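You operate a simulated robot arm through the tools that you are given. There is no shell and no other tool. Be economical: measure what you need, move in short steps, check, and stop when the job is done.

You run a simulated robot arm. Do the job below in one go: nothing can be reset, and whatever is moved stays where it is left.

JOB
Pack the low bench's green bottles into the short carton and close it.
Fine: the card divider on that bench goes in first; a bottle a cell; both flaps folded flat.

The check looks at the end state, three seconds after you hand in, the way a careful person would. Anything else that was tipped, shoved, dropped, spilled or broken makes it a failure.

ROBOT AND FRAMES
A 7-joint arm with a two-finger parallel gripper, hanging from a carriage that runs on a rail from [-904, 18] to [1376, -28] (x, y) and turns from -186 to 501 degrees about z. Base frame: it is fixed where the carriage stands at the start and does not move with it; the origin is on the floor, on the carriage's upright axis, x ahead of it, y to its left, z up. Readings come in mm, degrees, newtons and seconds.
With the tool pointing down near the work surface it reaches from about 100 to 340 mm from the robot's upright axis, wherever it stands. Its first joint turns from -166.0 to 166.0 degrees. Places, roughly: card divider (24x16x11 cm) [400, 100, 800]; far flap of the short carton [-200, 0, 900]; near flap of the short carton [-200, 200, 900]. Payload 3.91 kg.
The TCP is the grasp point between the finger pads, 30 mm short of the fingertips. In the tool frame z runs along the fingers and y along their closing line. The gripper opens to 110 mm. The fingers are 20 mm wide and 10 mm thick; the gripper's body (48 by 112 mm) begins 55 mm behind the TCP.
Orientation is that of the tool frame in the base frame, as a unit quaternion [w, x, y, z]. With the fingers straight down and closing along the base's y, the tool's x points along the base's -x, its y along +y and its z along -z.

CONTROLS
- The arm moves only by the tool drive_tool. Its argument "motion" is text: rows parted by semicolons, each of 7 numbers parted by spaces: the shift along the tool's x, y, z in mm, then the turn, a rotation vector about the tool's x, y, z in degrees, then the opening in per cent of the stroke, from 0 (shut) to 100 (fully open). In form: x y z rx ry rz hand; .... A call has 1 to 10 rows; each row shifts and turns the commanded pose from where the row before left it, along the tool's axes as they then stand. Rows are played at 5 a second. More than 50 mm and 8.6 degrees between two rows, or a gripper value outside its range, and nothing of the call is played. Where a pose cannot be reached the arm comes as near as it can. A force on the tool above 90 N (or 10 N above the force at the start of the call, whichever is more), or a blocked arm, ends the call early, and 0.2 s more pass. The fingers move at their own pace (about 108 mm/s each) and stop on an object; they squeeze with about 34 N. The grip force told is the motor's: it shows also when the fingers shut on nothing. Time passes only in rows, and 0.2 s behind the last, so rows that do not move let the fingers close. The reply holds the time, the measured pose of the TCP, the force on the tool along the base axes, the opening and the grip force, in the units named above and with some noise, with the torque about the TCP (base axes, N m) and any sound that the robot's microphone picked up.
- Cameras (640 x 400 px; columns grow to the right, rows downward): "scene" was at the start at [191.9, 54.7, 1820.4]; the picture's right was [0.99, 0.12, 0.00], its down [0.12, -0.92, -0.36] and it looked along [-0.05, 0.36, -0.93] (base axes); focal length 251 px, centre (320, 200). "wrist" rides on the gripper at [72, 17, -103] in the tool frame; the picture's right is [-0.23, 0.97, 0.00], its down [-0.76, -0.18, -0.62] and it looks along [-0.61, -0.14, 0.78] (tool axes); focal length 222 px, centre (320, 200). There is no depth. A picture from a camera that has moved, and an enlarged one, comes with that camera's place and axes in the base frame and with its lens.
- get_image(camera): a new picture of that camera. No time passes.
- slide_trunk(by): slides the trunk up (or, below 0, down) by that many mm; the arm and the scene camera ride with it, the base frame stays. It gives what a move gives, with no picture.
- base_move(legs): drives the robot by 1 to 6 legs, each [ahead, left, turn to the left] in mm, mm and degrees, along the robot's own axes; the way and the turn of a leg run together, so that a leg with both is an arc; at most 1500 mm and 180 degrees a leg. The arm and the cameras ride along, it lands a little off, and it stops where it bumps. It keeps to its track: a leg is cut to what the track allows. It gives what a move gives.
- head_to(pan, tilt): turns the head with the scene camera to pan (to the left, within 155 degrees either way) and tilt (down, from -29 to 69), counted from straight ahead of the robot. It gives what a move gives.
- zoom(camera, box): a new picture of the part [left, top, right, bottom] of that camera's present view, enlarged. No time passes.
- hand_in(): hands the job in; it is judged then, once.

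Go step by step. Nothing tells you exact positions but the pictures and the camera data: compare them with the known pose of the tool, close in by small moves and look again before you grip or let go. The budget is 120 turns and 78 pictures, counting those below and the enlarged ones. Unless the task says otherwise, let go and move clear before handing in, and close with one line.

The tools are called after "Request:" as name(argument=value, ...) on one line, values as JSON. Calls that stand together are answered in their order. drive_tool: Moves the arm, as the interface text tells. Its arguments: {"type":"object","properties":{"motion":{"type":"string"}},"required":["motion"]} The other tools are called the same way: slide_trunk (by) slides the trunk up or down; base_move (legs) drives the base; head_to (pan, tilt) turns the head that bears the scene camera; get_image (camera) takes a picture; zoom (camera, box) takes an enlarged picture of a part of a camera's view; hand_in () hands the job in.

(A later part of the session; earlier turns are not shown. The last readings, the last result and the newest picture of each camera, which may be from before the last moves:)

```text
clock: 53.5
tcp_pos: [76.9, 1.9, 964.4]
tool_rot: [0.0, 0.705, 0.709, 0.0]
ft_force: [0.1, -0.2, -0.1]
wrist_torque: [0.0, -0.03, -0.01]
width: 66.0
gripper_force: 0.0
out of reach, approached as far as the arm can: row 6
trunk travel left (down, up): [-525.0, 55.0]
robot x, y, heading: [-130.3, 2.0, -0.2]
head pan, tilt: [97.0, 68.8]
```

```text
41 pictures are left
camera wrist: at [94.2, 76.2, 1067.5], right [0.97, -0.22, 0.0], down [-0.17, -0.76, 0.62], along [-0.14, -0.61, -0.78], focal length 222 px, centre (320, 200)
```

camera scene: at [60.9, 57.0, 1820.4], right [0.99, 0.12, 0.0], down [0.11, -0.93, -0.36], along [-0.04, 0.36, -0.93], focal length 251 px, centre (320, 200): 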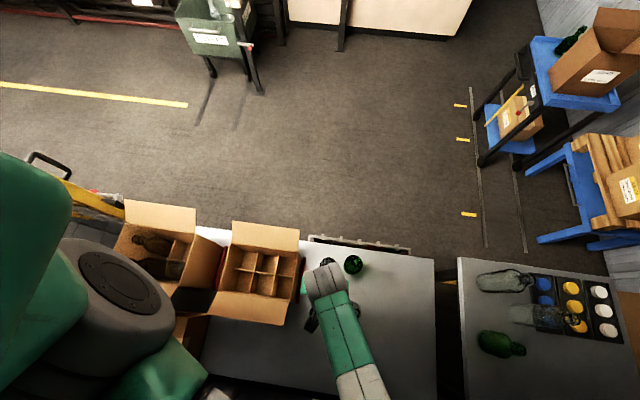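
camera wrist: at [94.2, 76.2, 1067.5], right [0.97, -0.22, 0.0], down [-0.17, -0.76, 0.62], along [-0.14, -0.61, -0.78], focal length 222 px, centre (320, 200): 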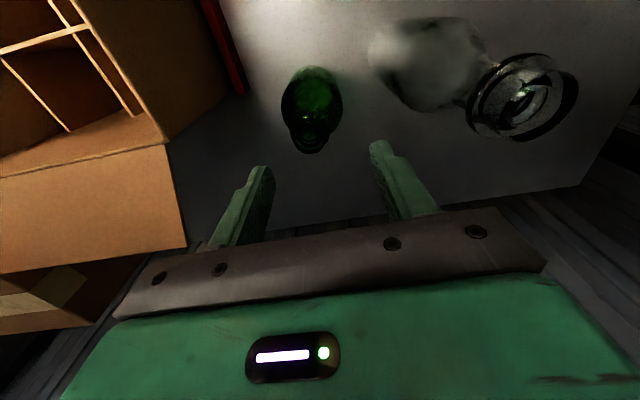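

The tool can't come inward that far at this height, so I'll move the carriage 60 mm back and reach out instead.

Request:
base_move(legs=[[-60, 0, 0]])

Request:
drive_tool(motion="0 24 0 0 0 0 60; -1 24 0 0 0 0 60; 0 0 0 0 0 0 60")

Request:
get_image(camera="wrist")

Request:
get_image(camera="scene")

```text
clock: 54.5
tcp_pos: [17.2, 4.7, 965.6]
tool_rot: [0.0, 0.705, 0.709, -0.001]
ft_force: [-0.5, -0.3, 0.3]
wrist_torque: [0.01, 0.02, 0.01]
width: 66.1
gripper_force: 0.2
trunk travel left (down, up): [-525.0, 55.0]
robot x, y, heading: [-195.0, 5.3, -0.2]
head pan, tilt: [97.0, 68.8]
```

```text
clock: 55.3
tcp_pos: [67.0, 4.2, 964.4]
tool_rot: [-0.001, 0.706, 0.709, 0.0]
ft_force: [0.8, 0.3, 0.4]
wrist_torque: [0.0, 0.0, -0.01]
width: 66.1
gripper_force: 0.0
trunk travel left (down, up): [-525.0, 55.0]
robot x, y, heading: [-190.2, 3.7, -0.0]
head pan, tilt: [97.0, 68.8]
```

```text
40 pictures are left
camera wrist: at [83.3, 76.5, 1067.7], right [0.97, -0.22, 0.0], down [-0.17, -0.76, 0.62], along [-0.14, -0.61, -0.78], focal length 222 px, centre (320, 200)
```

wrist: 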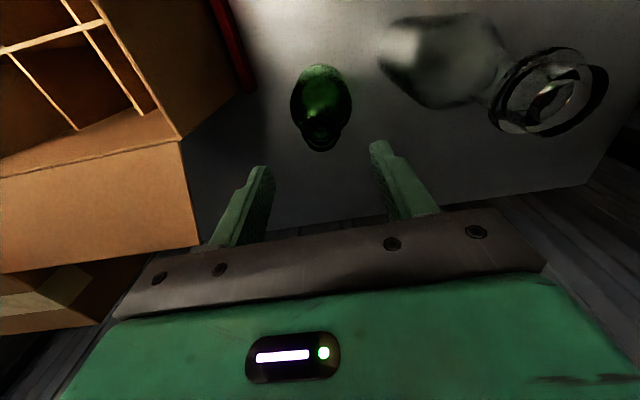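

```text
39 pictures are left
camera scene: at [1.6, 58.3, 1820.4], right [0.99, 0.12, 0.0], down [0.11, -0.93, -0.36], along [-0.04, 0.36, -0.93], focal length 251 px, centre (320, 200)
```

scene: 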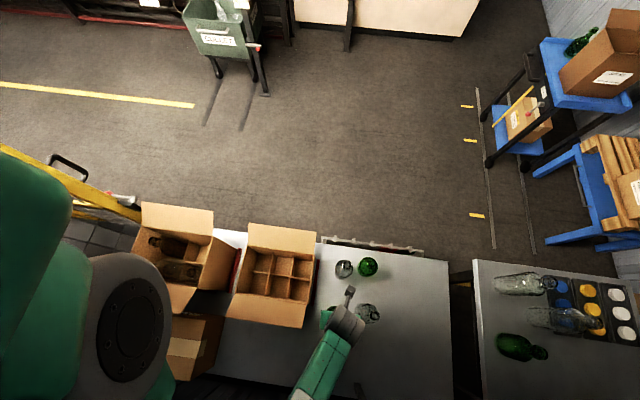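

Request:
drive_tool(motion="-5 -1 15 0 0 0 60; 0 0 15 0 0 0 60; 0 0 15 0 0 0 60; 0 0 0 0 0 0 60")

Request:
zoom(camera="wrist", box=[200, 60, 440, 230])

```text
clock: 56.3
tcp_pos: [64.6, -2.0, 919.3]
tool_rot: [0.0, 0.706, 0.709, 0.0]
ft_force: [0.1, 0.3, 0.2]
wrist_torque: [-0.06, -0.03, 0.01]
width: 66.3
gripper_force: 0.0
trunk travel left (down, up): [-525.0, 55.0]
robot x, y, heading: [-188.8, 3.9, -0.2]
head pan, tilt: [97.0, 68.8]
```

```text
2.35 times, centred on (320, 145) of wrist
camera zoom: at [83.1, 71.8, 1022.4], right [0.97, -0.22, 0.0], down [-0.17, -0.76, 0.62], along [-0.14, -0.61, -0.78], focal length 523 px, centre (320, 329)
```

zoom: 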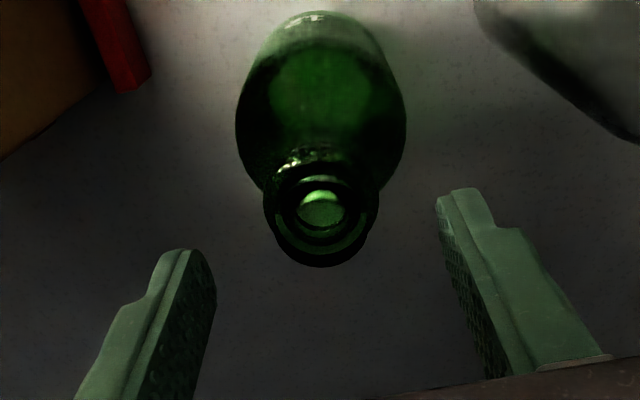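

Aligned over the mouth (lip ≈34 mm, body ≈64 mm). Descending to grip the lip/neck.

Request:
drive_tool(motion="0 0 15 0 0 0 60; 0 0 15 0 0 0 60; 0 0 15 0 0 0 60; 0 0 5 0 0 0 60; 0 0 0 0 0 0 60")

Request:
zoom(camera="wrist", box=[200, 60, 440, 230])

```text
clock: 57.5
tcp_pos: [65.2, -1.5, 868.8]
tool_rot: [0.0, 0.705, 0.709, 0.0]
ft_force: [-0.3, -0.2, 0.0]
wrist_torque: [-0.01, -0.02, 0.01]
width: 66.3
gripper_force: 0.0
trunk travel left (down, up): [-525.0, 55.0]
robot x, y, heading: [-192.2, 4.7, -0.1]
head pan, tilt: [97.0, 68.8]
```

```text
2.35 times, centred on (320, 145) of wrist
camera zoom: at [82.6, 72.1, 972.6], right [0.97, -0.22, 0.0], down [-0.17, -0.76, 0.62], along [-0.14, -0.61, -0.78], focal length 523 px, centre (320, 329)
```

zoom: 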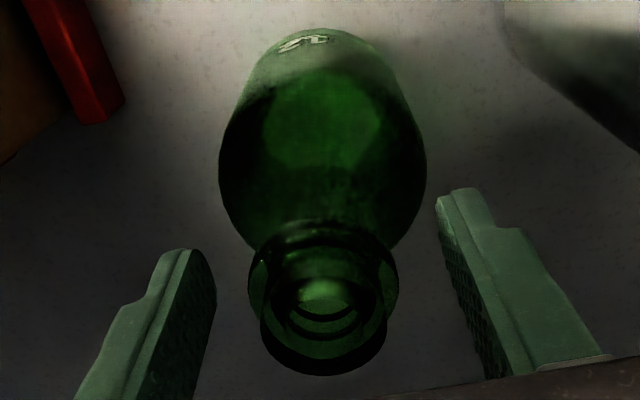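

The mouth is nearer z 868 and about 4 mm toward −y. Shift and go 12 mm deeper, then close.

Request:
drive_tool(motion="-4.5 0 6 0 0 0 60; 0 0 6 0 0 0 60; 0 0 0 0 0 0 60")

Request:
drive_tool(motion="0 0 0 0 0 0 25; 0 0 0 0 0 0 0; 0 0 0 0 0 0 0; 0 0 0 0 0 0 0")

Request:
zoom(camera="wrist", box=[200, 60, 440, 230])

```text
clock: 58.3
tcp_pos: [63.8, -5.7, 857.3]
tool_rot: [-0.001, 0.705, 0.71, 0.0]
ft_force: [-0.9, 0.0, -0.6]
wrist_torque: [0.03, 0.0, 0.03]
width: 66.1
gripper_force: 0.0
trunk travel left (down, up): [-525.0, 55.0]
robot x, y, heading: [-195.3, 2.6, -0.1]
head pan, tilt: [97.0, 68.8]
```

```text
clock: 59.3
tcp_pos: [64.9, -5.4, 856.5]
tool_rot: [0.0, 0.705, 0.709, 0.0]
ft_force: [-0.2, 0.4, -0.4]
wrist_torque: [-0.02, -0.01, 0.01]
width: 37.2
gripper_force: 33.8
trunk travel left (down, up): [-525.0, 55.0]
robot x, y, heading: [-190.8, 5.2, -0.3]
head pan, tilt: [97.0, 68.8]
```

```text
2.35 times, centred on (320, 145) of wrist
camera zoom: at [82.4, 67.6, 960.6], right [0.97, -0.22, 0.0], down [-0.17, -0.76, 0.62], along [-0.14, -0.61, -0.78], focal length 523 px, centre (320, 329)
```

zoom: 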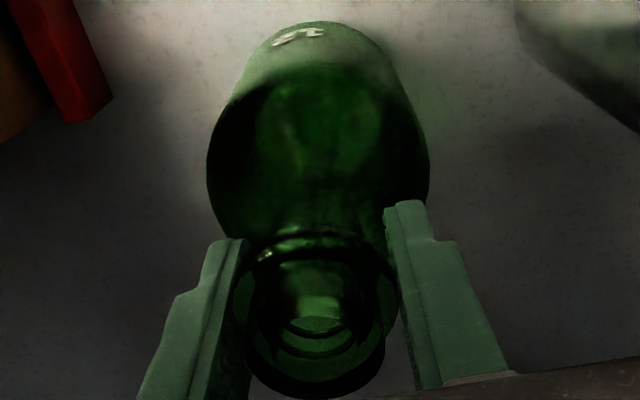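

Gripped on the collar (37 mm). Small test lift.

Request:
drive_tool(motion="0 0 -5 0 0 0 0; 0 0 -10 0 0 0 0; 0 0 -15 0 0 0 0; 0 0 0 0 0 0 0; 0 0 0 0 0 0 0")

Request:
get_image(camera="wrist")

```text
clock: 60.5
tcp_pos: [64.8, -5.2, 886.5]
tool_rot: [0.0, 0.705, 0.709, -0.001]
ft_force: [-0.6, 0.4, -3.1]
wrist_torque: [-0.01, 0.02, -0.02]
width: 37.1
gripper_force: 33.8
trunk travel left (down, up): [-525.0, 55.0]
robot x, y, heading: [-190.3, 2.2, 0.0]
head pan, tilt: [97.0, 68.8]
```

```text
35 pictures are left
camera wrist: at [81.9, 67.3, 990.2], right [0.97, -0.22, 0.0], down [-0.17, -0.76, 0.62], along [-0.14, -0.61, -0.78], focal length 222 px, centre (320, 200)
```

wrist: 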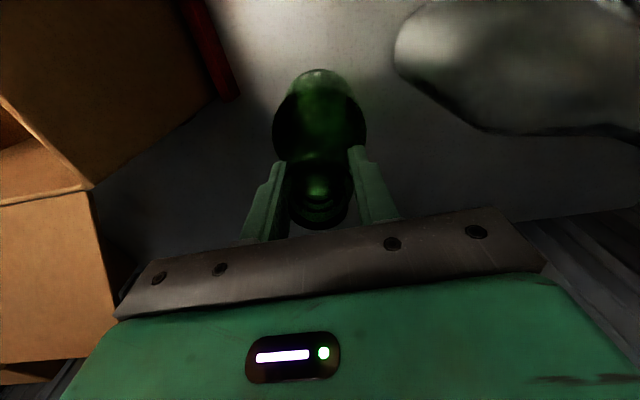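

Held, upright. Lifting well above the flaps and driving the carriage so the carton comes into reach.

Request:
drive_tool(motion="0 0 -35 0 0 0 0; 0 0 -35 0 0 0 0; 0 0 -35 0 0 0 0; 0 0 -35 0 0 0 0; 0 0 -35 0 0 0 0; 0 0 -35 0 0 0 0; 0 0 -35 0 0 0 0; 0 0 0 0 0 0 0")

Request:
base_move(legs=[[-194, 0, 0]])

Request:
drive_tool(motion="28 -10 0 0 0 0 0; 28 -10 0 0 0 0 0; 27 -10 0 0 0 0 0; 0 0 0 0 0 0 0")

Request:
zoom(camera="scene", box=[230, 200, 430, 350])

Request:
get_image(camera="wrist")

```text
clock: 62.3
tcp_pos: [65.2, -5.6, 1133.5]
tool_rot: [0.0, 0.705, 0.709, 0.0]
ft_force: [-0.5, 0.1, -3.0]
wrist_torque: [-0.01, 0.02, 0.01]
width: 37.1
gripper_force: 34.6
trunk travel left (down, up): [-525.0, 55.0]
robot x, y, heading: [-190.2, 1.2, -0.2]
head pan, tilt: [97.0, 68.8]
```

```text
clock: 63.9
tcp_pos: [-129.0, -2.2, 1134.7]
tool_rot: [0.0, 0.705, 0.709, 0.0]
ft_force: [-0.1, -0.7, -3.8]
wrist_torque: [-0.02, 0.01, 0.02]
width: 37.7
gripper_force: 33.4
trunk travel left (down, up): [-525.0, 55.0]
robot x, y, heading: [-387.6, 5.5, -0.0]
head pan, tilt: [97.0, 68.8]
```

```text
clock: 64.9
tcp_pos: [-159.5, 81.9, 1132.0]
tool_rot: [0.0, 0.705, 0.709, 0.001]
ft_force: [0.4, -0.2, -2.6]
wrist_torque: [0.0, 0.01, 0.0]
width: 37.0
gripper_force: 34.0
trunk travel left (down, up): [-525.0, 55.0]
robot x, y, heading: [-383.9, 10.5, -0.1]
head pan, tilt: [97.0, 68.8]
```

```text
2.67 times, centred on (330, 275) of scene
camera zoom: at [-193.4, 62.2, 1820.4], right [0.99, 0.12, 0.0], down [0.11, -0.93, -0.36], along [-0.04, 0.36, -0.93], focal length 668 px, centre (293, 0)
```

zoom: 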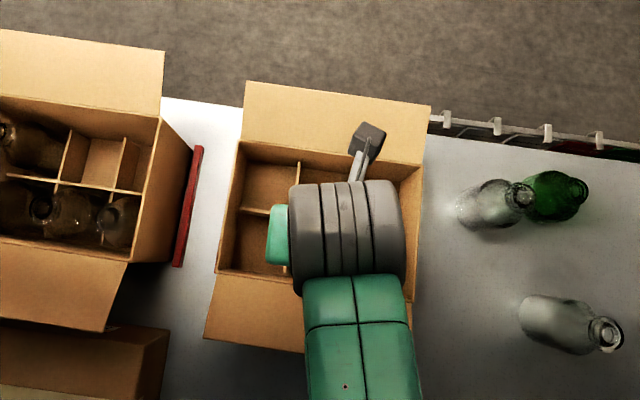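

```text
33 pictures are left
camera wrist: at [-142.7, 155.0, 1236.1], right [0.97, -0.22, 0.0], down [-0.17, -0.76, 0.62], along [-0.14, -0.61, -0.78], focal length 222 px, centre (320, 200)
```

wrist: 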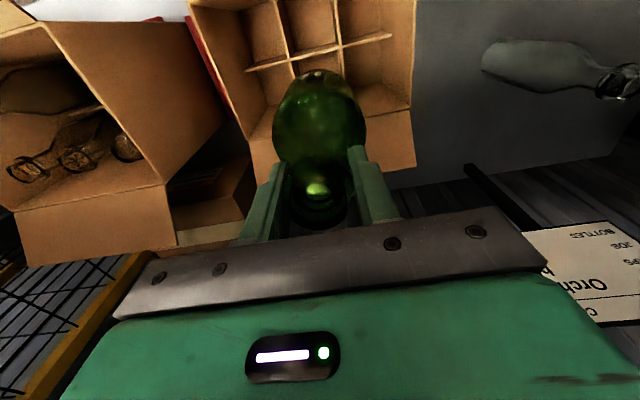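

Divider junctions are at x ≈ −202 and −120, y ≈ 120, so the near middle cell centre is about (−161,80). I'll lower until the bottle base is just above the divider and check.

Request:
drive_tool(motion="-3 -1.5 20 0 0 0 0; 0 0 30 0 0 0 0; 0 0 30 0 0 0 0; 0 0 30 0 0 0 0; 0 0 30 0 0 0 0; 0 0 8 0 0 0 0; 0 0 0 0 0 0 0")

Request:
get_image(camera="wrist")

Request:
zoom(camera="scene", box=[280, 210, 400, 310])

```text
clock: 66.5
tcp_pos: [-163.4, 78.6, 986.0]
tool_rot: [0.0, 0.706, 0.709, -0.001]
ft_force: [-0.8, 0.7, -2.9]
wrist_torque: [-0.02, 0.04, 0.01]
width: 37.3
gripper_force: 34.0
trunk travel left (down, up): [-525.0, 55.0]
robot x, y, heading: [-383.9, 6.9, 0.2]
head pan, tilt: [97.0, 68.8]
```

```text
32 pictures are left
camera wrist: at [-145.6, 152.2, 1088.4], right [0.97, -0.22, 0.0], down [-0.17, -0.76, 0.62], along [-0.14, -0.61, -0.78], focal length 222 px, centre (320, 200)
```

wrist: 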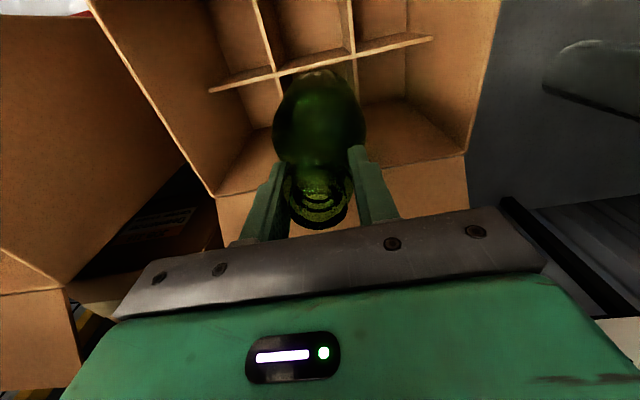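

```text
4.00 times, centred on (340, 260) of scene
camera zoom: at [-193.4, 62.2, 1820.4], right [0.99, 0.12, 0.0], down [0.11, -0.93, -0.36], along [-0.04, 0.36, -0.93], focal length 1002 px, centre (240, -40)
```

zoom: 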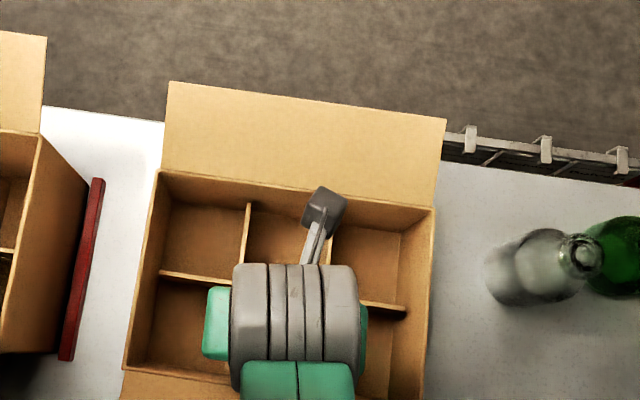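

Bottle base sits about 4 mm too close to the long panel and 3 mm left; correcting, then lowering into the cell gently.

Request:
drive_tool(motion="-4 3 0 0 0 0 0; 0 0 5 0 0 0 0; 0 0 5 0 0 0 0; 0 0 5 0 0 0 0; 0 0 5 0 0 0 0; 0 0 5 0 0 0 0; 0 0 5 0 0 0 0; 0 0 0 0 0 0 0")

Request:
zoom(camera="wrist", box=[190, 0, 470, 230])

```text
clock: 68.3
tcp_pos: [-158.6, 75.7, 956.8]
tool_rot: [0.0, 0.705, 0.709, 0.0]
ft_force: [-0.7, -0.3, -2.3]
wrist_torque: [-0.02, 0.06, -0.01]
width: 37.1
gripper_force: 33.5
trunk travel left (down, up): [-525.0, 55.0]
robot x, y, heading: [-383.5, 7.3, -0.0]
head pan, tilt: [97.0, 68.8]
```

```text
1.74 times, centred on (330, 115) of wrist
camera zoom: at [-141.6, 148.3, 1059.4], right [0.97, -0.22, 0.0], down [-0.17, -0.76, 0.62], along [-0.14, -0.61, -0.78], focal length 386 px, centre (303, 348)
```

zoom: 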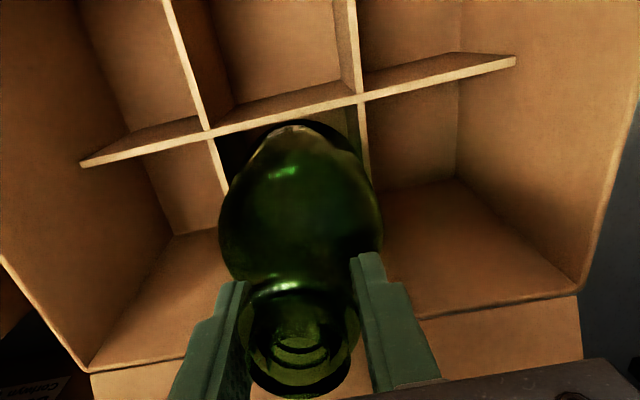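

The base is in the cell with a gap to the panel and no force. Lowering further.

Request:
drive_tool(motion="0 0 9 0 0 0 0; 0 0 9 0 0 0 0; 0 0 9 0 0 0 0; 0 0 9 0 0 0 0; 0 0 9 0 0 0 0; 0 0 9 0 0 0 0; 0 0 9 0 0 0 0; 0 0 9 0 0 0 0; 0 0 6 0 0 0 0; 0 0 0 0 0 0 0")

Request:
drive_tool(motion="0 0 2 0 0 0 0; 0 0 2 0 0 0 0; 0 0 2 0 0 0 0; 0 0 2 0 0 0 0; 0 0 0 0 0 0 0")

```text
clock: 70.5
tcp_pos: [-158.3, 74.2, 876.8]
tool_rot: [0.0, 0.705, 0.709, 0.0]
ft_force: [0.5, -0.3, -4.0]
wrist_torque: [-0.07, -0.02, 0.0]
width: 37.4
gripper_force: 33.9
trunk travel left (down, up): [-525.0, 55.0]
robot x, y, heading: [-381.1, 6.5, -0.1]
head pan, tilt: [97.0, 68.8]
```

```text
clock: 71.7
tcp_pos: [-159.5, 74.6, 870.3]
tool_rot: [0.001, 0.706, 0.709, 0.0]
ft_force: [-0.6, -0.1, -3.7]
wrist_torque: [-0.02, 0.0, -0.02]
width: 37.3
gripper_force: 34.2
trunk travel left (down, up): [-525.0, 55.0]
robot x, y, heading: [-384.4, 7.0, -0.1]
head pan, tilt: [97.0, 68.8]
```

Request:
drive_tool(motion="0 0 2 0 0 0 0; 0 0 2 0 0 0 0; 0 0 0 0 0 0 0")

Request:
drive_tool(motion="0 0 2 0 0 0 0; 0 0 0 0 0 0 0")

Request:
drive_tool(motion="0 0 1.5 0 0 0 0; 0 0 0 0 0 0 0")

```text
clock: 72.5
tcp_pos: [-159.7, 74.4, 866.0]
tool_rot: [0.0, 0.705, 0.709, 0.001]
ft_force: [-0.2, 0.0, -3.5]
wrist_torque: [-0.02, 0.04, 0.01]
width: 37.3
gripper_force: 33.9
trunk travel left (down, up): [-525.0, 55.0]
robot x, y, heading: [-387.5, 7.5, 0.0]
head pan, tilt: [97.0, 68.8]
```

```text
clock: 73.1
tcp_pos: [-160.2, 74.9, 864.7]
tool_rot: [0.0, 0.705, 0.709, 0.0]
ft_force: [0.3, 0.2, -2.7]
wrist_torque: [-0.05, -0.01, -0.02]
width: 37.4
gripper_force: 33.7
trunk travel left (down, up): [-525.0, 55.0]
robot x, y, heading: [-384.1, 5.6, 0.1]
head pan, tilt: [97.0, 68.8]
```

```text
clock: 73.7
tcp_pos: [-158.8, 74.3, 863.7]
tool_rot: [0.0, 0.706, 0.709, 0.0]
ft_force: [-1.3, 0.1, -3.9]
wrist_torque: [-0.03, 0.01, 0.0]
width: 37.0
gripper_force: 33.8
trunk travel left (down, up): [-525.0, 55.0]
robot x, y, heading: [-386.5, 9.1, 0.0]
head pan, tilt: [97.0, 68.8]
```

Request:
drive_tool(motion="0 0 1.5 0 0 0 0; 0 0 0 0 0 0 0")

Request:
drive_tool(motion="0 0 1.5 0 0 0 0; 0 0 0 0 0 0 0")

```text
clock: 74.3
tcp_pos: [-157.4, 74.1, 862.9]
tool_rot: [0.0, 0.705, 0.709, -0.001]
ft_force: [-3.9, -4.4, 35.6]
wrist_torque: [-0.03, 0.02, 0.07]
width: 37.3
gripper_force: 33.4
trunk travel left (down, up): [-525.0, 55.0]
robot x, y, heading: [-383.7, 6.9, -0.0]
head pan, tilt: [97.0, 68.8]
```

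```text
clock: 74.9
tcp_pos: [-158.1, 75.7, 860.6]
tool_rot: [0.0, 0.705, 0.709, 0.0]
ft_force: [-1.3, -2.1, 36.4]
wrist_torque: [0.25, 0.01, 0.07]
width: 37.4
gripper_force: 34.6
trunk travel left (down, up): [-525.0, 55.0]
robot x, y, heading: [-387.6, 8.4, -0.2]
head pan, tilt: [97.0, 68.8]
```

On the floor. Releasing with a modest opening and rising.

Request:
drive_tool(motion="0 0 -1.5 0 0 0 0; 0 0 0 0 0 0 50; 0 0 0 0 0 0 50; 0 0 -20 0 0 0 50; 0 0 -40 0 0 0 50; 0 0 -45 0 0 0 50; 0 0 -45 0 0 0 50; 0 0 -45 0 0 0 50; 0 0 -45 0 0 0 50; 0 0 0 0 0 0 50")

Request:
get_image(camera="wrist")

```text
clock: 77.1
tcp_pos: [-160.1, 75.5, 1099.9]
tool_rot: [0.0, 0.705, 0.709, 0.0]
ft_force: [0.9, 0.1, 1.0]
wrist_torque: [-0.01, 0.0, 0.01]
width: 55.1
gripper_force: 0.1
trunk travel left (down, up): [-525.0, 55.0]
robot x, y, heading: [-388.3, 10.2, -0.1]
head pan, tilt: [97.0, 68.8]
```

```text
29 pictures are left
camera wrist: at [-143.4, 148.0, 1203.3], right [0.97, -0.22, 0.0], down [-0.17, -0.76, 0.62], along [-0.14, -0.61, -0.78], focal length 222 px, centre (320, 200)
```

wrist: 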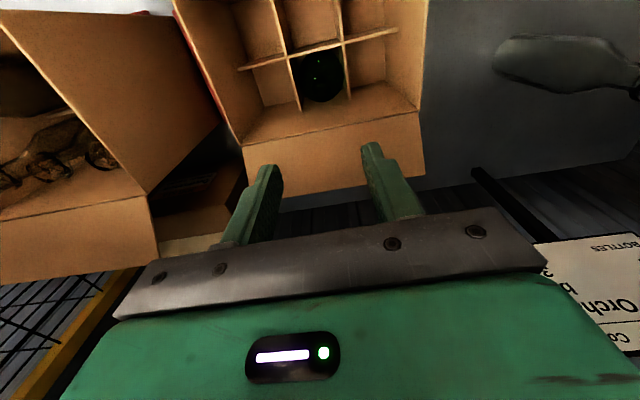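

Bottle 1 stands in the near middle cell. Now to green bottle 2 at about (176,199).

Request:
base_move(legs=[[362, 0, 0]])

Request:
drive_tool(motion="42 -9 0 0 0 0 60; 42 -9 0 0 0 0 60; 40 -8 0 0 0 0 60; 0 0 40 0 0 0 60; 0 0 40 0 0 0 60; 0 0 40 0 0 0 60; 0 0 0 0 0 0 60")

Request:
get_image(camera="wrist")

```text
clock: 79.4
tcp_pos: [205.3, 70.4, 1099.9]
tool_rot: [0.0, 0.702, 0.712, -0.001]
ft_force: [0.5, -0.3, -0.6]
wrist_torque: [0.02, 0.0, -0.02]
width: 55.2
gripper_force: 0.0
trunk travel left (down, up): [-525.0, 55.0]
robot x, y, heading: [-19.4, 3.1, 0.4]
head pan, tilt: [97.0, 68.8]
```

```text
clock: 81.0
tcp_pos: [178.3, 192.1, 981.4]
tool_rot: [0.0, 0.702, 0.712, 0.0]
ft_force: [0.1, 0.3, 0.1]
wrist_torque: [0.0, -0.01, 0.01]
width: 66.0
gripper_force: 0.1
trunk travel left (down, up): [-525.0, 55.0]
robot x, y, heading: [-20.0, -3.0, 0.4]
head pan, tilt: [97.0, 68.8]
```

```text
28 pictures are left
camera wrist: at [194.5, 266.7, 1084.4], right [0.98, -0.21, 0.0], down [-0.17, -0.76, 0.62], along [-0.13, -0.61, -0.78], focal length 222 px, centre (320, 200)
```

wrist: 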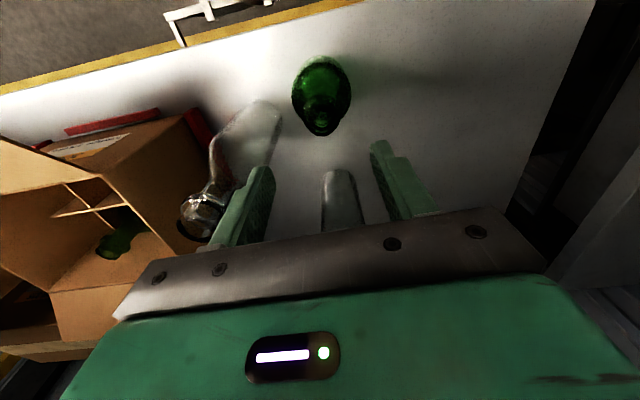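

Request:
drive_tool(motion="2 5 20 0 0 0 60; 0 0 25 0 0 0 60; 0 0 30 0 0 0 60; 0 0 0 0 0 0 60")

Request:
zoom(camera="wrist", box=[200, 60, 440, 230])

```text
clock: 82.0
tcp_pos: [183.7, 194.0, 906.1]
tool_rot: [0.0, 0.702, 0.712, 0.0]
ft_force: [-0.3, 0.7, 0.8]
wrist_torque: [0.02, 0.02, 0.02]
width: 65.8
gripper_force: 0.0
trunk travel left (down, up): [-525.0, 55.0]
robot x, y, heading: [-19.1, 0.0, 0.3]
head pan, tilt: [97.0, 68.8]
```

```text
2.35 times, centred on (320, 145) of wrist
camera zoom: at [199.7, 268.5, 1008.4], right [0.98, -0.21, 0.0], down [-0.17, -0.76, 0.62], along [-0.13, -0.61, -0.78], focal length 523 px, centre (320, 329)
```

zoom: 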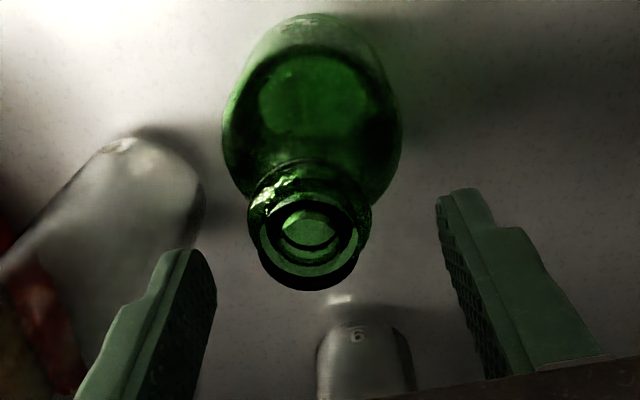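

Request:
drive_tool(motion="1 -2 15 0 0 0 60; 0 0 15 0 0 0 60; 0 0 19 0 0 0 60; 0 0 0 0 0 0 60")

Request:
zoom(camera="wrist", box=[200, 60, 440, 230])

```text
clock: 83.0
tcp_pos: [179.3, 196.7, 856.8]
tool_rot: [0.0, 0.702, 0.712, 0.0]
ft_force: [0.4, 0.0, -0.1]
wrist_torque: [-0.04, 0.01, -0.03]
width: 66.0
gripper_force: 0.0
trunk travel left (down, up): [-525.0, 55.0]
robot x, y, heading: [-15.7, -0.6, 0.3]
head pan, tilt: [97.0, 68.8]
```

```text
2.35 times, centred on (320, 145) of wrist
camera zoom: at [197.0, 269.3, 959.4], right [0.98, -0.21, 0.0], down [-0.17, -0.76, 0.62], along [-0.13, -0.61, -0.78], focal length 523 px, centre (320, 329)
```

zoom: 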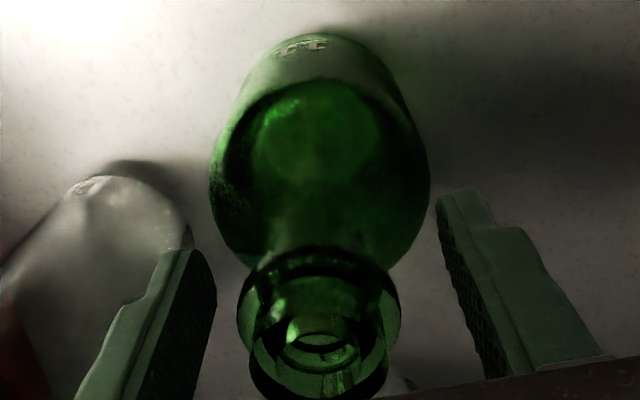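

Aligned like the first one. Closing and test lifting.

Request:
drive_tool(motion="0 0 0 0 0 0 25; 0 0 0 0 0 0 0; 0 0 0 0 0 0 0; 0 0 0 0 0 0 0; 0 0 -5 0 0 0 0; 0 0 -10 0 0 0 0; 0 0 -15 0 0 0 0; 0 0 0 0 0 0 0")

Request:
get_image(camera="wrist")

```text
clock: 84.8
tcp_pos: [180.7, 194.5, 886.5]
tool_rot: [0.001, 0.702, 0.712, 0.0]
ft_force: [-0.2, -0.3, -2.8]
wrist_torque: [0.02, 0.03, -0.05]
width: 37.3
gripper_force: 33.7
trunk travel left (down, up): [-525.0, 55.0]
robot x, y, heading: [-16.5, -0.9, 0.6]
head pan, tilt: [97.0, 68.8]
```

```text
25 pictures are left
camera wrist: at [197.8, 269.6, 988.6], right [0.98, -0.21, 0.0], down [-0.17, -0.76, 0.62], along [-0.13, -0.61, -0.78], focal length 222 px, centre (320, 200)
```

wrist: 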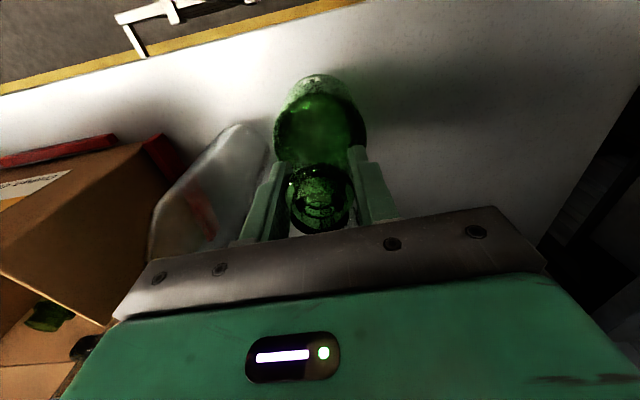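

Held. Lifting higher (to clear the tall clear bottle on the way) and driving back to the carton.

Request:
drive_tool(motion="0 0 -42 0 0 0 0; 0 0 -42 0 0 0 0; 0 0 -42 0 0 0 0; 0 0 -42 0 0 0 0; 0 0 -42 0 0 0 0; 0 0 -42 0 0 0 0; 0 0 -42 0 0 0 0; 0 0 0 0 0 0 0")

Request:
base_move(legs=[[-368, 0, 0]])

Request:
drive_tool(motion="-17 13 25 0 0 0 0; -17 13 25 0 0 0 0; 0 0 0 0 0 0 0")

Request:
get_image(camera="wrist")

```text
clock: 86.6
tcp_pos: [179.6, 200.0, 1180.3]
tool_rot: [0.0, 0.702, 0.712, -0.001]
ft_force: [-0.1, -0.6, -2.3]
wrist_torque: [0.02, -0.03, 0.03]
width: 37.1
gripper_force: 34.4
trunk travel left (down, up): [-525.0, 55.0]
robot x, y, heading: [-20.3, 1.2, 0.3]
head pan, tilt: [97.0, 68.8]
```

```text
clock: 89.0
tcp_pos: [-185.5, 207.8, 1180.6]
tool_rot: [0.0, 0.702, 0.712, 0.0]
ft_force: [0.8, 0.3, -3.2]
wrist_torque: [0.03, 0.01, 0.02]
width: 37.6
gripper_force: 34.1
trunk travel left (down, up): [-525.0, 55.0]
robot x, y, heading: [-383.0, 8.1, 0.4]
head pan, tilt: [97.0, 68.8]
```

```text
clock: 89.8
tcp_pos: [-158.2, 174.2, 1129.7]
tool_rot: [0.0, 0.702, 0.712, 0.001]
ft_force: [-0.2, 0.4, -2.9]
wrist_torque: [-0.04, 0.01, -0.02]
width: 37.4
gripper_force: 34.2
trunk travel left (down, up): [-525.0, 55.0]
robot x, y, heading: [-379.4, 8.7, 0.5]
head pan, tilt: [97.0, 68.8]
```

```text
24 pictures are left
camera wrist: at [-141.7, 247.9, 1233.3], right [0.98, -0.21, 0.0], down [-0.17, -0.76, 0.62], along [-0.13, -0.61, -0.78], focal length 222 px, centre (320, 200)
```

wrist: 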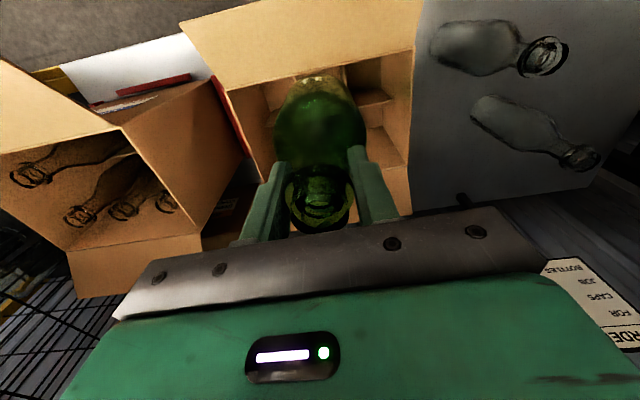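

Request:
drive_tool(motion="-14 -1 25 0 0 0 0; 0 0 30 0 0 0 0; 0 0 30 0 0 0 0; 0 0 30 0 0 0 0; 0 0 29 0 0 0 0; 0 0 0 0 0 0 0")

Request:
zoom(camera="wrist", box=[190, 0, 470, 230])

Request:
zoom(camera="scene", box=[280, 210, 400, 310])

```text
clock: 91.2
tcp_pos: [-160.2, 160.0, 985.4]
tool_rot: [0.0, 0.703, 0.712, 0.0]
ft_force: [0.3, 0.0, -3.7]
wrist_torque: [-0.01, 0.02, 0.01]
width: 37.3
gripper_force: 34.4
trunk travel left (down, up): [-525.0, 55.0]
robot x, y, heading: [-383.5, 4.1, 0.3]
head pan, tilt: [97.0, 68.8]
```

```text
1.74 times, centred on (330, 115) of wrist
camera zoom: at [-143.6, 232.9, 1088.3], right [0.98, -0.21, 0.0], down [-0.17, -0.76, 0.62], along [-0.13, -0.61, -0.78], focal length 386 px, centre (303, 348)
```

zoom: 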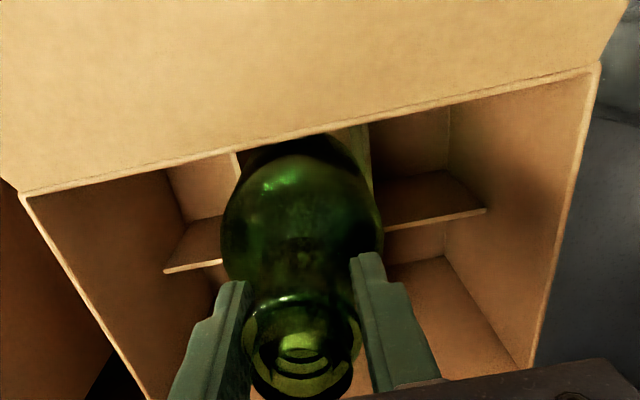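

```text
4.00 times, centred on (340, 260) of scene
camera zoom: at [-191.6, 63.9, 1820.4], right [0.99, 0.13, 0.0], down [0.12, -0.92, -0.36], along [-0.05, 0.36, -0.93], focal length 1002 px, centre (240, -40)
```

zoom: 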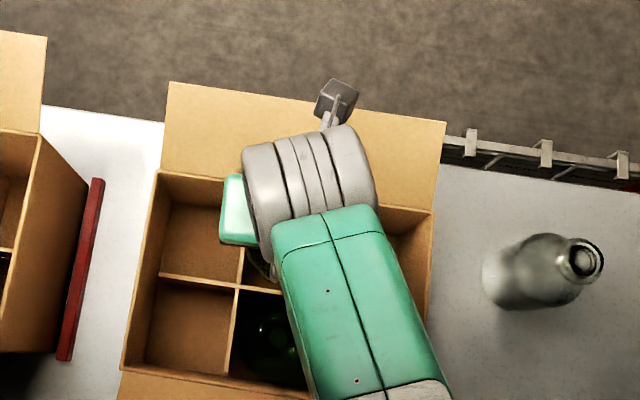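

The bottle looks centred between the cross panels and has room to the far wall. Lowering in small steps.

Request:
drive_tool(motion="1 0 5 0 0 0 0; 0 0 5 0 0 0 0; 0 0 5 0 0 0 0; 0 0 5 0 0 0 0; 0 0 5 0 0 0 0; 0 0 5 0 0 0 0; 0 0 5 0 0 0 0; 0 0 0 0 0 0 0")

Request:
zoom(camera="wrist", box=[190, 0, 470, 230])

```text
clock: 93.0
tcp_pos: [-159.7, 160.9, 952.3]
tool_rot: [0.0, 0.702, 0.712, 0.0]
ft_force: [-0.3, -0.2, -2.8]
wrist_torque: [-0.03, -0.01, 0.01]
width: 37.0
gripper_force: 33.9
trunk travel left (down, up): [-525.0, 55.0]
robot x, y, heading: [-380.8, 10.6, 0.1]
head pan, tilt: [97.0, 68.8]
```

```text
1.74 times, centred on (330, 115) of wrist
camera zoom: at [-142.5, 234.3, 1055.0], right [0.98, -0.21, 0.0], down [-0.17, -0.76, 0.62], along [-0.13, -0.61, -0.78], focal length 386 px, centre (303, 348)
```

zoom: 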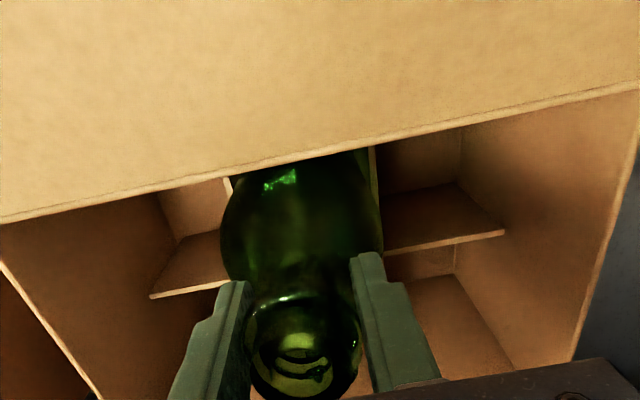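

Bottle is entering the cell with no side force. Continuing down.

Request:
drive_tool(motion="0 0 9 0 0 0 0; 0 0 9 0 0 0 0; 0 0 9 0 0 0 0; 0 0 9 0 0 0 0; 0 0 9 0 0 0 0; 0 0 9 0 0 0 0; 0 0 9 0 0 0 0; 0 0 9 0 0 0 0; 0 0 9 0 0 0 0; 0 0 0 0 0 0 0")

Request:
drive_tool(motion="0 0 2 0 0 0 0; 0 0 2 0 0 0 0; 0 0 1.5 0 0 0 0; 0 0 0 0 0 0 0")

Request:
drive_tool(motion="0 0 1.5 0 0 0 0; 0 0 0 0 0 0 0")

Request:
drive_tool(motion="0 0 1.5 0 0 0 0; 0 0 0 0 0 0 0")

```text
clock: 95.2
tcp_pos: [-159.9, 161.0, 869.5]
tool_rot: [0.0, 0.702, 0.712, 0.0]
ft_force: [0.1, 0.9, -4.2]
wrist_torque: [-0.02, 0.0, -0.01]
width: 37.3
gripper_force: 34.1
trunk travel left (down, up): [-525.0, 55.0]
robot x, y, heading: [-383.6, 9.6, 0.4]
head pan, tilt: [97.0, 68.8]
```

```text
clock: 96.2
tcp_pos: [-158.2, 160.6, 865.7]
tool_rot: [0.0, 0.702, 0.712, 0.001]
ft_force: [-0.4, 0.0, -3.1]
wrist_torque: [0.03, -0.02, -0.03]
width: 37.0
gripper_force: 34.1
trunk travel left (down, up): [-525.0, 55.0]
robot x, y, heading: [-383.4, 7.0, 0.5]
head pan, tilt: [97.0, 68.8]
```

```text
clock: 96.8
tcp_pos: [-158.4, 160.7, 863.6]
tool_rot: [0.0, 0.702, 0.712, 0.0]
ft_force: [-0.3, 0.2, -2.7]
wrist_torque: [0.0, 0.04, -0.05]
width: 37.4
gripper_force: 34.1
trunk travel left (down, up): [-525.0, 55.0]
robot x, y, heading: [-384.3, 6.4, 0.4]
head pan, tilt: [97.0, 68.8]
```

```text
clock: 97.4
tcp_pos: [-159.3, 160.4, 861.6]
tool_rot: [0.0, 0.702, 0.712, 0.0]
ft_force: [-0.5, -0.1, -3.8]
wrist_torque: [-0.02, -0.03, 0.01]
width: 37.5
gripper_force: 34.1
trunk travel left (down, up): [-525.0, 55.0]
robot x, y, heading: [-382.0, 8.4, 0.2]
head pan, tilt: [97.0, 68.8]
```

Request:
drive_tool(motion="0 0 1.5 0 0 0 0; 0 0 0 0 0 0 0")

Request:
drive_tool(motion="0 0 1 0 0 0 0; 0 0 0 0 0 0 0")

```text
clock: 98.0
tcp_pos: [-159.9, 159.3, 860.7]
tool_rot: [0.0, 0.702, 0.712, 0.001]
ft_force: [-2.1, -2.2, 19.3]
wrist_torque: [-0.34, 0.06, 0.03]
width: 37.4
gripper_force: 33.7
trunk travel left (down, up): [-525.0, 55.0]
robot x, y, heading: [-383.0, 8.6, 0.5]
head pan, tilt: [97.0, 68.8]
```

```text
clock: 98.6
tcp_pos: [-159.0, 161.4, 860.4]
tool_rot: [-0.001, 0.702, 0.712, 0.0]
ft_force: [-5.1, -4.2, 35.8]
wrist_torque: [0.1, 0.05, 0.0]
width: 37.4
gripper_force: 33.8
trunk travel left (down, up): [-525.0, 55.0]
robot x, y, heading: [-383.6, 4.6, 0.2]
head pan, tilt: [97.0, 68.8]
```

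On the floor; release and rise.

Request:
drive_tool(motion="0 0 -1.5 0 0 0 0; 0 0 0 0 0 0 50; 0 0 0 0 0 0 50; 0 0 -20 0 0 0 50; 0 0 -40 0 0 0 50; 0 0 -45 0 0 0 50; 0 0 -45 0 0 0 50; 0 0 -45 0 0 0 50; 0 0 -45 0 0 0 50; 0 0 0 0 0 0 50")

Request:
get_image(camera="wrist")

Request:
zoom(camera="scene", box=[270, 200, 410, 350])

```text
clock: 100.8
tcp_pos: [-159.8, 161.1, 1103.9]
tool_rot: [-0.001, 0.702, 0.712, -0.001]
ft_force: [-0.3, -0.1, 0.2]
wrist_torque: [0.03, -0.01, 0.02]
width: 55.0
gripper_force: 0.1
trunk travel left (down, up): [-525.0, 55.0]
robot x, y, heading: [-384.7, 4.7, 0.3]
head pan, tilt: [97.0, 68.8]
```

```text
20 pictures are left
camera wrist: at [-143.2, 234.7, 1207.3], right [0.98, -0.21, 0.0], down [-0.17, -0.76, 0.62], along [-0.13, -0.61, -0.78], focal length 222 px, centre (320, 200)
```

wrist: 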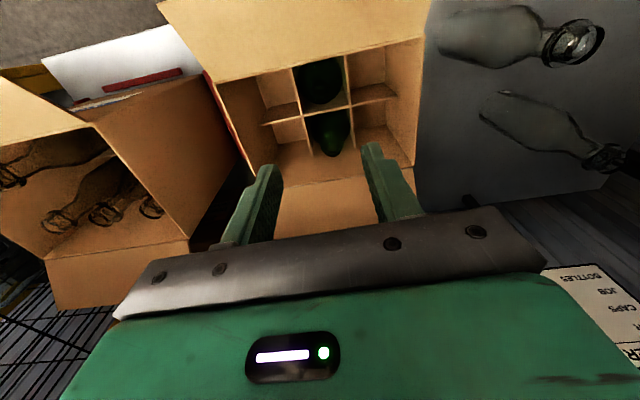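

```text
2.67 times, centred on (340, 275) of scene
camera zoom: at [-191.5, 63.9, 1820.4], right [0.99, 0.13, 0.0], down [0.12, -0.92, -0.36], along [-0.05, 0.36, -0.93], focal length 668 px, centre (267, 0)
```

zoom: 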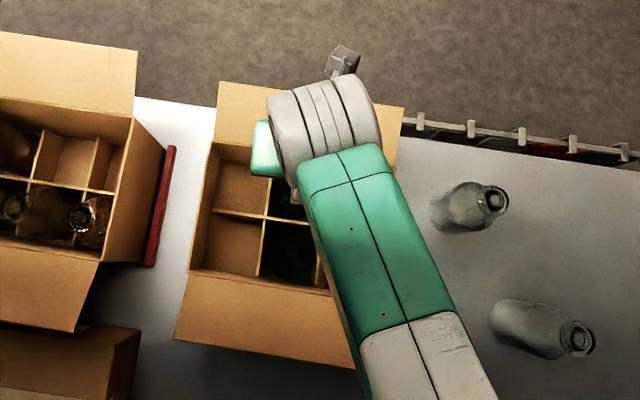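

Both green bottles stand in separate cells. Now the flaps: they stand about 25° above level, so I'll tilt the open fingers under the far flap's outer edge and sweep it over. First repositioning the carriage and tool.

Request:
base_move(legs=[[130, 0, 0]])

Request:
drive_tool(motion="28 -26 0 0 0 0 100; 28 -26 0 0 0 0 100; 28 -26 0 0 0 0 100; 28 -26 0 0 0 0 100; 28 -26 0 0 0 0 100; 0 0 0 0 0 0 100")

Request:
drive_tool(motion="0 0 0 0 -7 0 100; 0 0 0 0 -7 0 100; 0 0 0 0 -7 0 100; 0 0 0 0 -7 0 100; 0 0 0 0 -7 0 100; 0 0 0 0 0 0 100")

Request:
get_image(camera="scene")

```text
clock: 102.1
tcp_pos: [-32.1, 158.1, 1105.0]
tool_rot: [0.0, 0.703, 0.711, 0.0]
ft_force: [0.9, -0.6, -0.1]
wrist_torque: [-0.01, 0.02, 0.0]
width: 54.9
gripper_force: 0.1
trunk travel left (down, up): [-525.0, 55.0]
robot x, y, heading: [-258.0, 5.3, 0.2]
head pan, tilt: [97.0, 68.8]
```

```text
clock: 103.5
tcp_pos: [-161.6, 296.7, 1103.9]
tool_rot: [0.0, 0.702, 0.712, -0.001]
ft_force: [0.3, 0.1, -1.2]
wrist_torque: [0.01, 0.01, -0.03]
width: 109.7
gripper_force: 0.1
trunk travel left (down, up): [-525.0, 55.0]
robot x, y, heading: [-256.4, 5.2, 0.4]
head pan, tilt: [97.0, 68.8]
```

```text
clock: 104.9
tcp_pos: [-162.6, 296.6, 1103.9]
tool_rot: [0.214, 0.67, 0.678, -0.212]
ft_force: [-0.4, 0.7, 0.1]
wrist_torque: [0.02, 0.02, -0.02]
width: 110.1
gripper_force: 0.1
trunk travel left (down, up): [-525.0, 55.0]
robot x, y, heading: [-253.9, 6.3, 0.4]
head pan, tilt: [97.0, 68.8]
```

```text
18 pictures are left
camera scene: at [-62.8, 61.0, 1820.4], right [0.99, 0.13, 0.0], down [0.12, -0.92, -0.36], along [-0.05, 0.36, -0.93], focal length 251 px, centre (320, 200)
```

scene: 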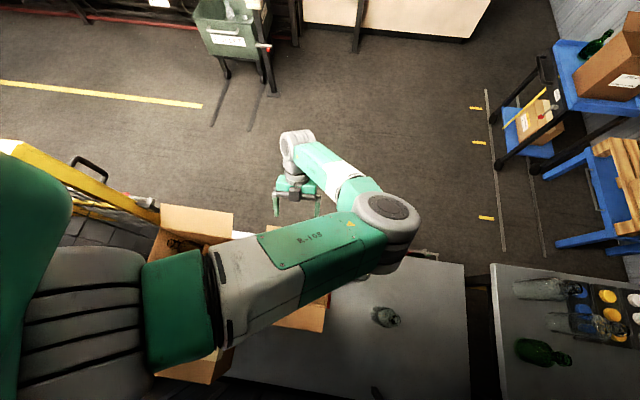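

Tilt is right. Lowering outside the far flap's edge.

Request:
drive_tool(motion="16.4 0 -11.4 0 0 0 100; 24 0 34 0 0 0 100; 24 0 34 0 0 0 100; 24 0 34 0 0 0 100; 22 0 33 0 0 0 100; 0 0 0 0 0 0 100")

Request:
get_image(camera="wrist")

```text
clock: 106.3
tcp_pos: [-161.2, 314.6, 935.7]
tool_rot: [0.214, 0.67, 0.678, -0.211]
ft_force: [-0.1, 0.3, 0.8]
wrist_torque: [0.01, -0.03, -0.01]
width: 109.8
gripper_force: 0.0
trunk travel left (down, up): [-525.0, 55.0]
robot x, y, heading: [-256.5, 7.7, 0.3]
head pan, tilt: [97.0, 68.8]
```

```text
17 pictures are left
camera wrist: at [-145.1, 435.3, 980.2], right [0.98, -0.17, 0.13], down [-0.17, -0.27, 0.95], along [-0.13, -0.95, -0.29], focal length 222 px, centre (320, 200)
```

wrist: 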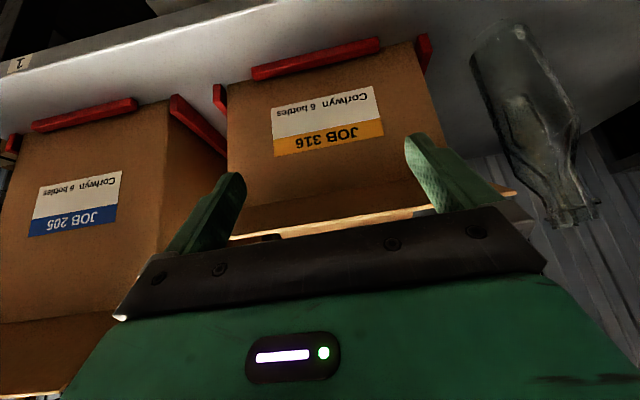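

The flap edge is at about (y 277, z 949), fingertips are below it. Starting the sweep inward and up.

Request:
drive_tool(motion="-12 0 4.6 0 0 0 100; -12 0 4.6 0 0 0 100; -12.5 0 -2.3 0 0 0 100; -12.5 0 -2.3 0 0 0 100; -11.5 0 -1.7 0 0 0 100; -11.5 0 -1.7 0 0 0 100; -10.7 0 1.3 0 0 0 100; -10.7 0 1.3 0 0 0 100; 0 0 0 0 0 0 100")

Request:
get_image(camera="wrist")

```text
clock: 108.3
tcp_pos: [-161.0, 237.8, 989.0]
tool_rot: [0.214, 0.67, 0.679, -0.211]
ft_force: [0.3, -0.3, 0.0]
wrist_torque: [-0.05, 0.02, 0.02]
width: 110.0
gripper_force: 0.1
trunk travel left (down, up): [-525.0, 55.0]
robot x, y, heading: [-253.4, 3.5, 0.1]
head pan, tilt: [97.0, 68.8]
```

```text
16 pictures are left
camera wrist: at [-145.7, 358.0, 1032.1], right [0.98, -0.17, 0.13], down [-0.17, -0.27, 0.95], along [-0.13, -0.95, -0.29], focal length 222 px, centre (320, 200)
```

wrist: 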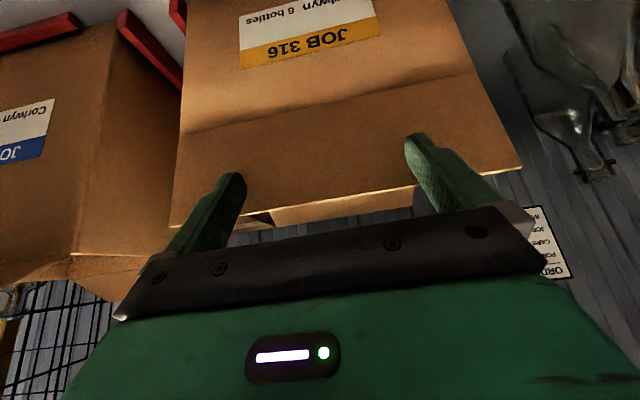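

The flap is rising with the fingers. Continuing the arc past vertical.

Request:
drive_tool(motion="-10 0 4 0 0 0 100; -10 0 4 0 0 0 100; -8 0 6.5 0 0 0 100; -8 0 6.5 0 0 0 100; -6 0 9 0 0 0 100; -6 0 9 0 0 0 100; -5 0 10 0 0 0 100; -5 0 10 0 0 0 100; 0 0 0 0 0 0 100")

Request:
get_image(camera="wrist")

```text
clock: 110.3
tcp_pos: [-161.0, 155.2, 973.3]
tool_rot: [0.213, 0.671, 0.678, -0.212]
ft_force: [-0.4, -0.2, 0.6]
wrist_torque: [-0.01, 0.02, 0.02]
width: 110.1
gripper_force: 0.0
trunk travel left (down, up): [-525.0, 55.0]
robot x, y, heading: [-253.3, 8.3, 0.5]
head pan, tilt: [97.0, 68.8]
```

```text
15 pictures are left
camera wrist: at [-144.6, 275.2, 1016.9], right [0.98, -0.17, 0.13], down [-0.17, -0.27, 0.95], along [-0.13, -0.95, -0.29], focal length 222 px, centre (320, 200)
```

wrist: 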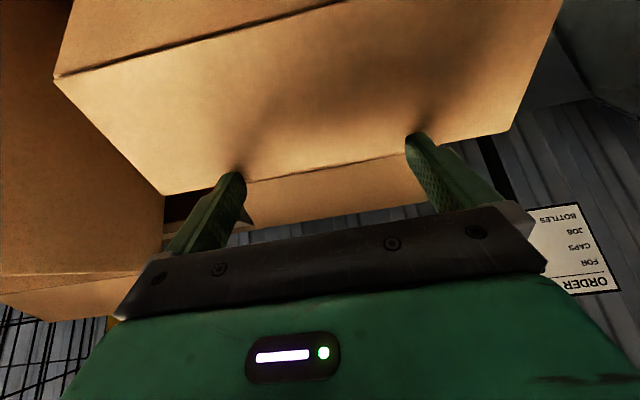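

The flap is past vertical. I'll back the fingers off along their axis and press with the tips from above.

Request:
drive_tool(motion="0 0 -20 0 0 0 100; 0 0 -20 0 0 0 100; 0 0 0 0 0 0 100; 4.5 0 18 0 0 0 100; 4.5 0 19 0 0 0 100; 4.8 0 17 0 0 0 100; 0 0 0 0 0 0 100")

Request:
get_image(camera="wrist")

```text
clock: 111.9
tcp_pos: [-162.4, 160.0, 954.9]
tool_rot: [0.214, 0.67, 0.679, -0.212]
ft_force: [0.1, 0.0, 1.1]
wrist_torque: [0.04, 0.0, 0.01]
width: 110.0
gripper_force: 0.2
trunk travel left (down, up): [-525.0, 55.0]
robot x, y, heading: [-257.5, 7.9, 0.4]
head pan, tilt: [97.0, 68.8]
```

```text
14 pictures are left
camera wrist: at [-146.0, 279.4, 997.7], right [0.98, -0.17, 0.13], down [-0.17, -0.27, 0.95], along [-0.13, -0.95, -0.29], focal length 222 px, centre (320, 200)
```

wrist: 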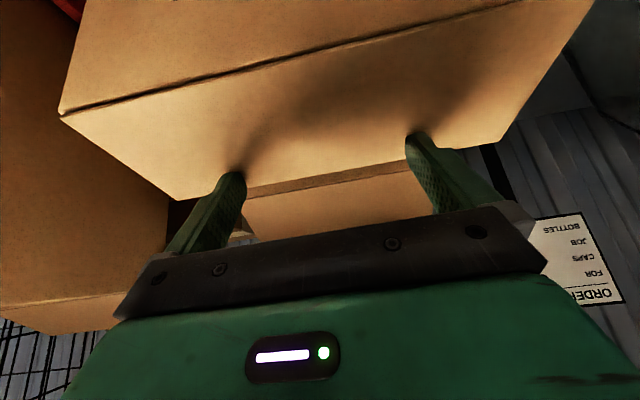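

Pressing on down to level.

Request:
drive_tool(motion="2.5 0 5.5 0 0 0 100; 2.5 0 5.5 0 0 0 100; 2 0 3 0 0 0 100; 0 0 0 0 0 0 100")

Request:
get_image(camera="wrist")

```text
clock: 112.9
tcp_pos: [-161.1, 158.8, 940.5]
tool_rot: [0.214, 0.67, 0.678, -0.211]
ft_force: [0.2, -0.2, 2.5]
wrist_torque: [-0.06, -0.09, 0.04]
width: 109.6
gripper_force: 0.1
trunk travel left (down, up): [-525.0, 55.0]
robot x, y, heading: [-252.3, 6.7, 0.5]
head pan, tilt: [97.0, 68.8]
```

```text
13 pictures are left
camera wrist: at [-144.9, 277.0, 982.7], right [0.98, -0.17, 0.13], down [-0.17, -0.27, 0.95], along [-0.13, -0.95, -0.29], focal length 222 px, centre (320, 200)
```

wrist: 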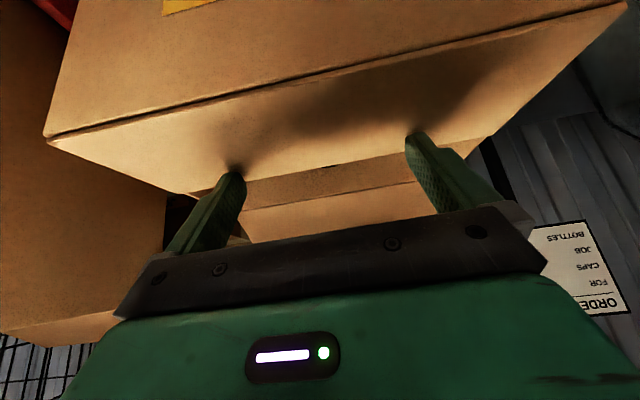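

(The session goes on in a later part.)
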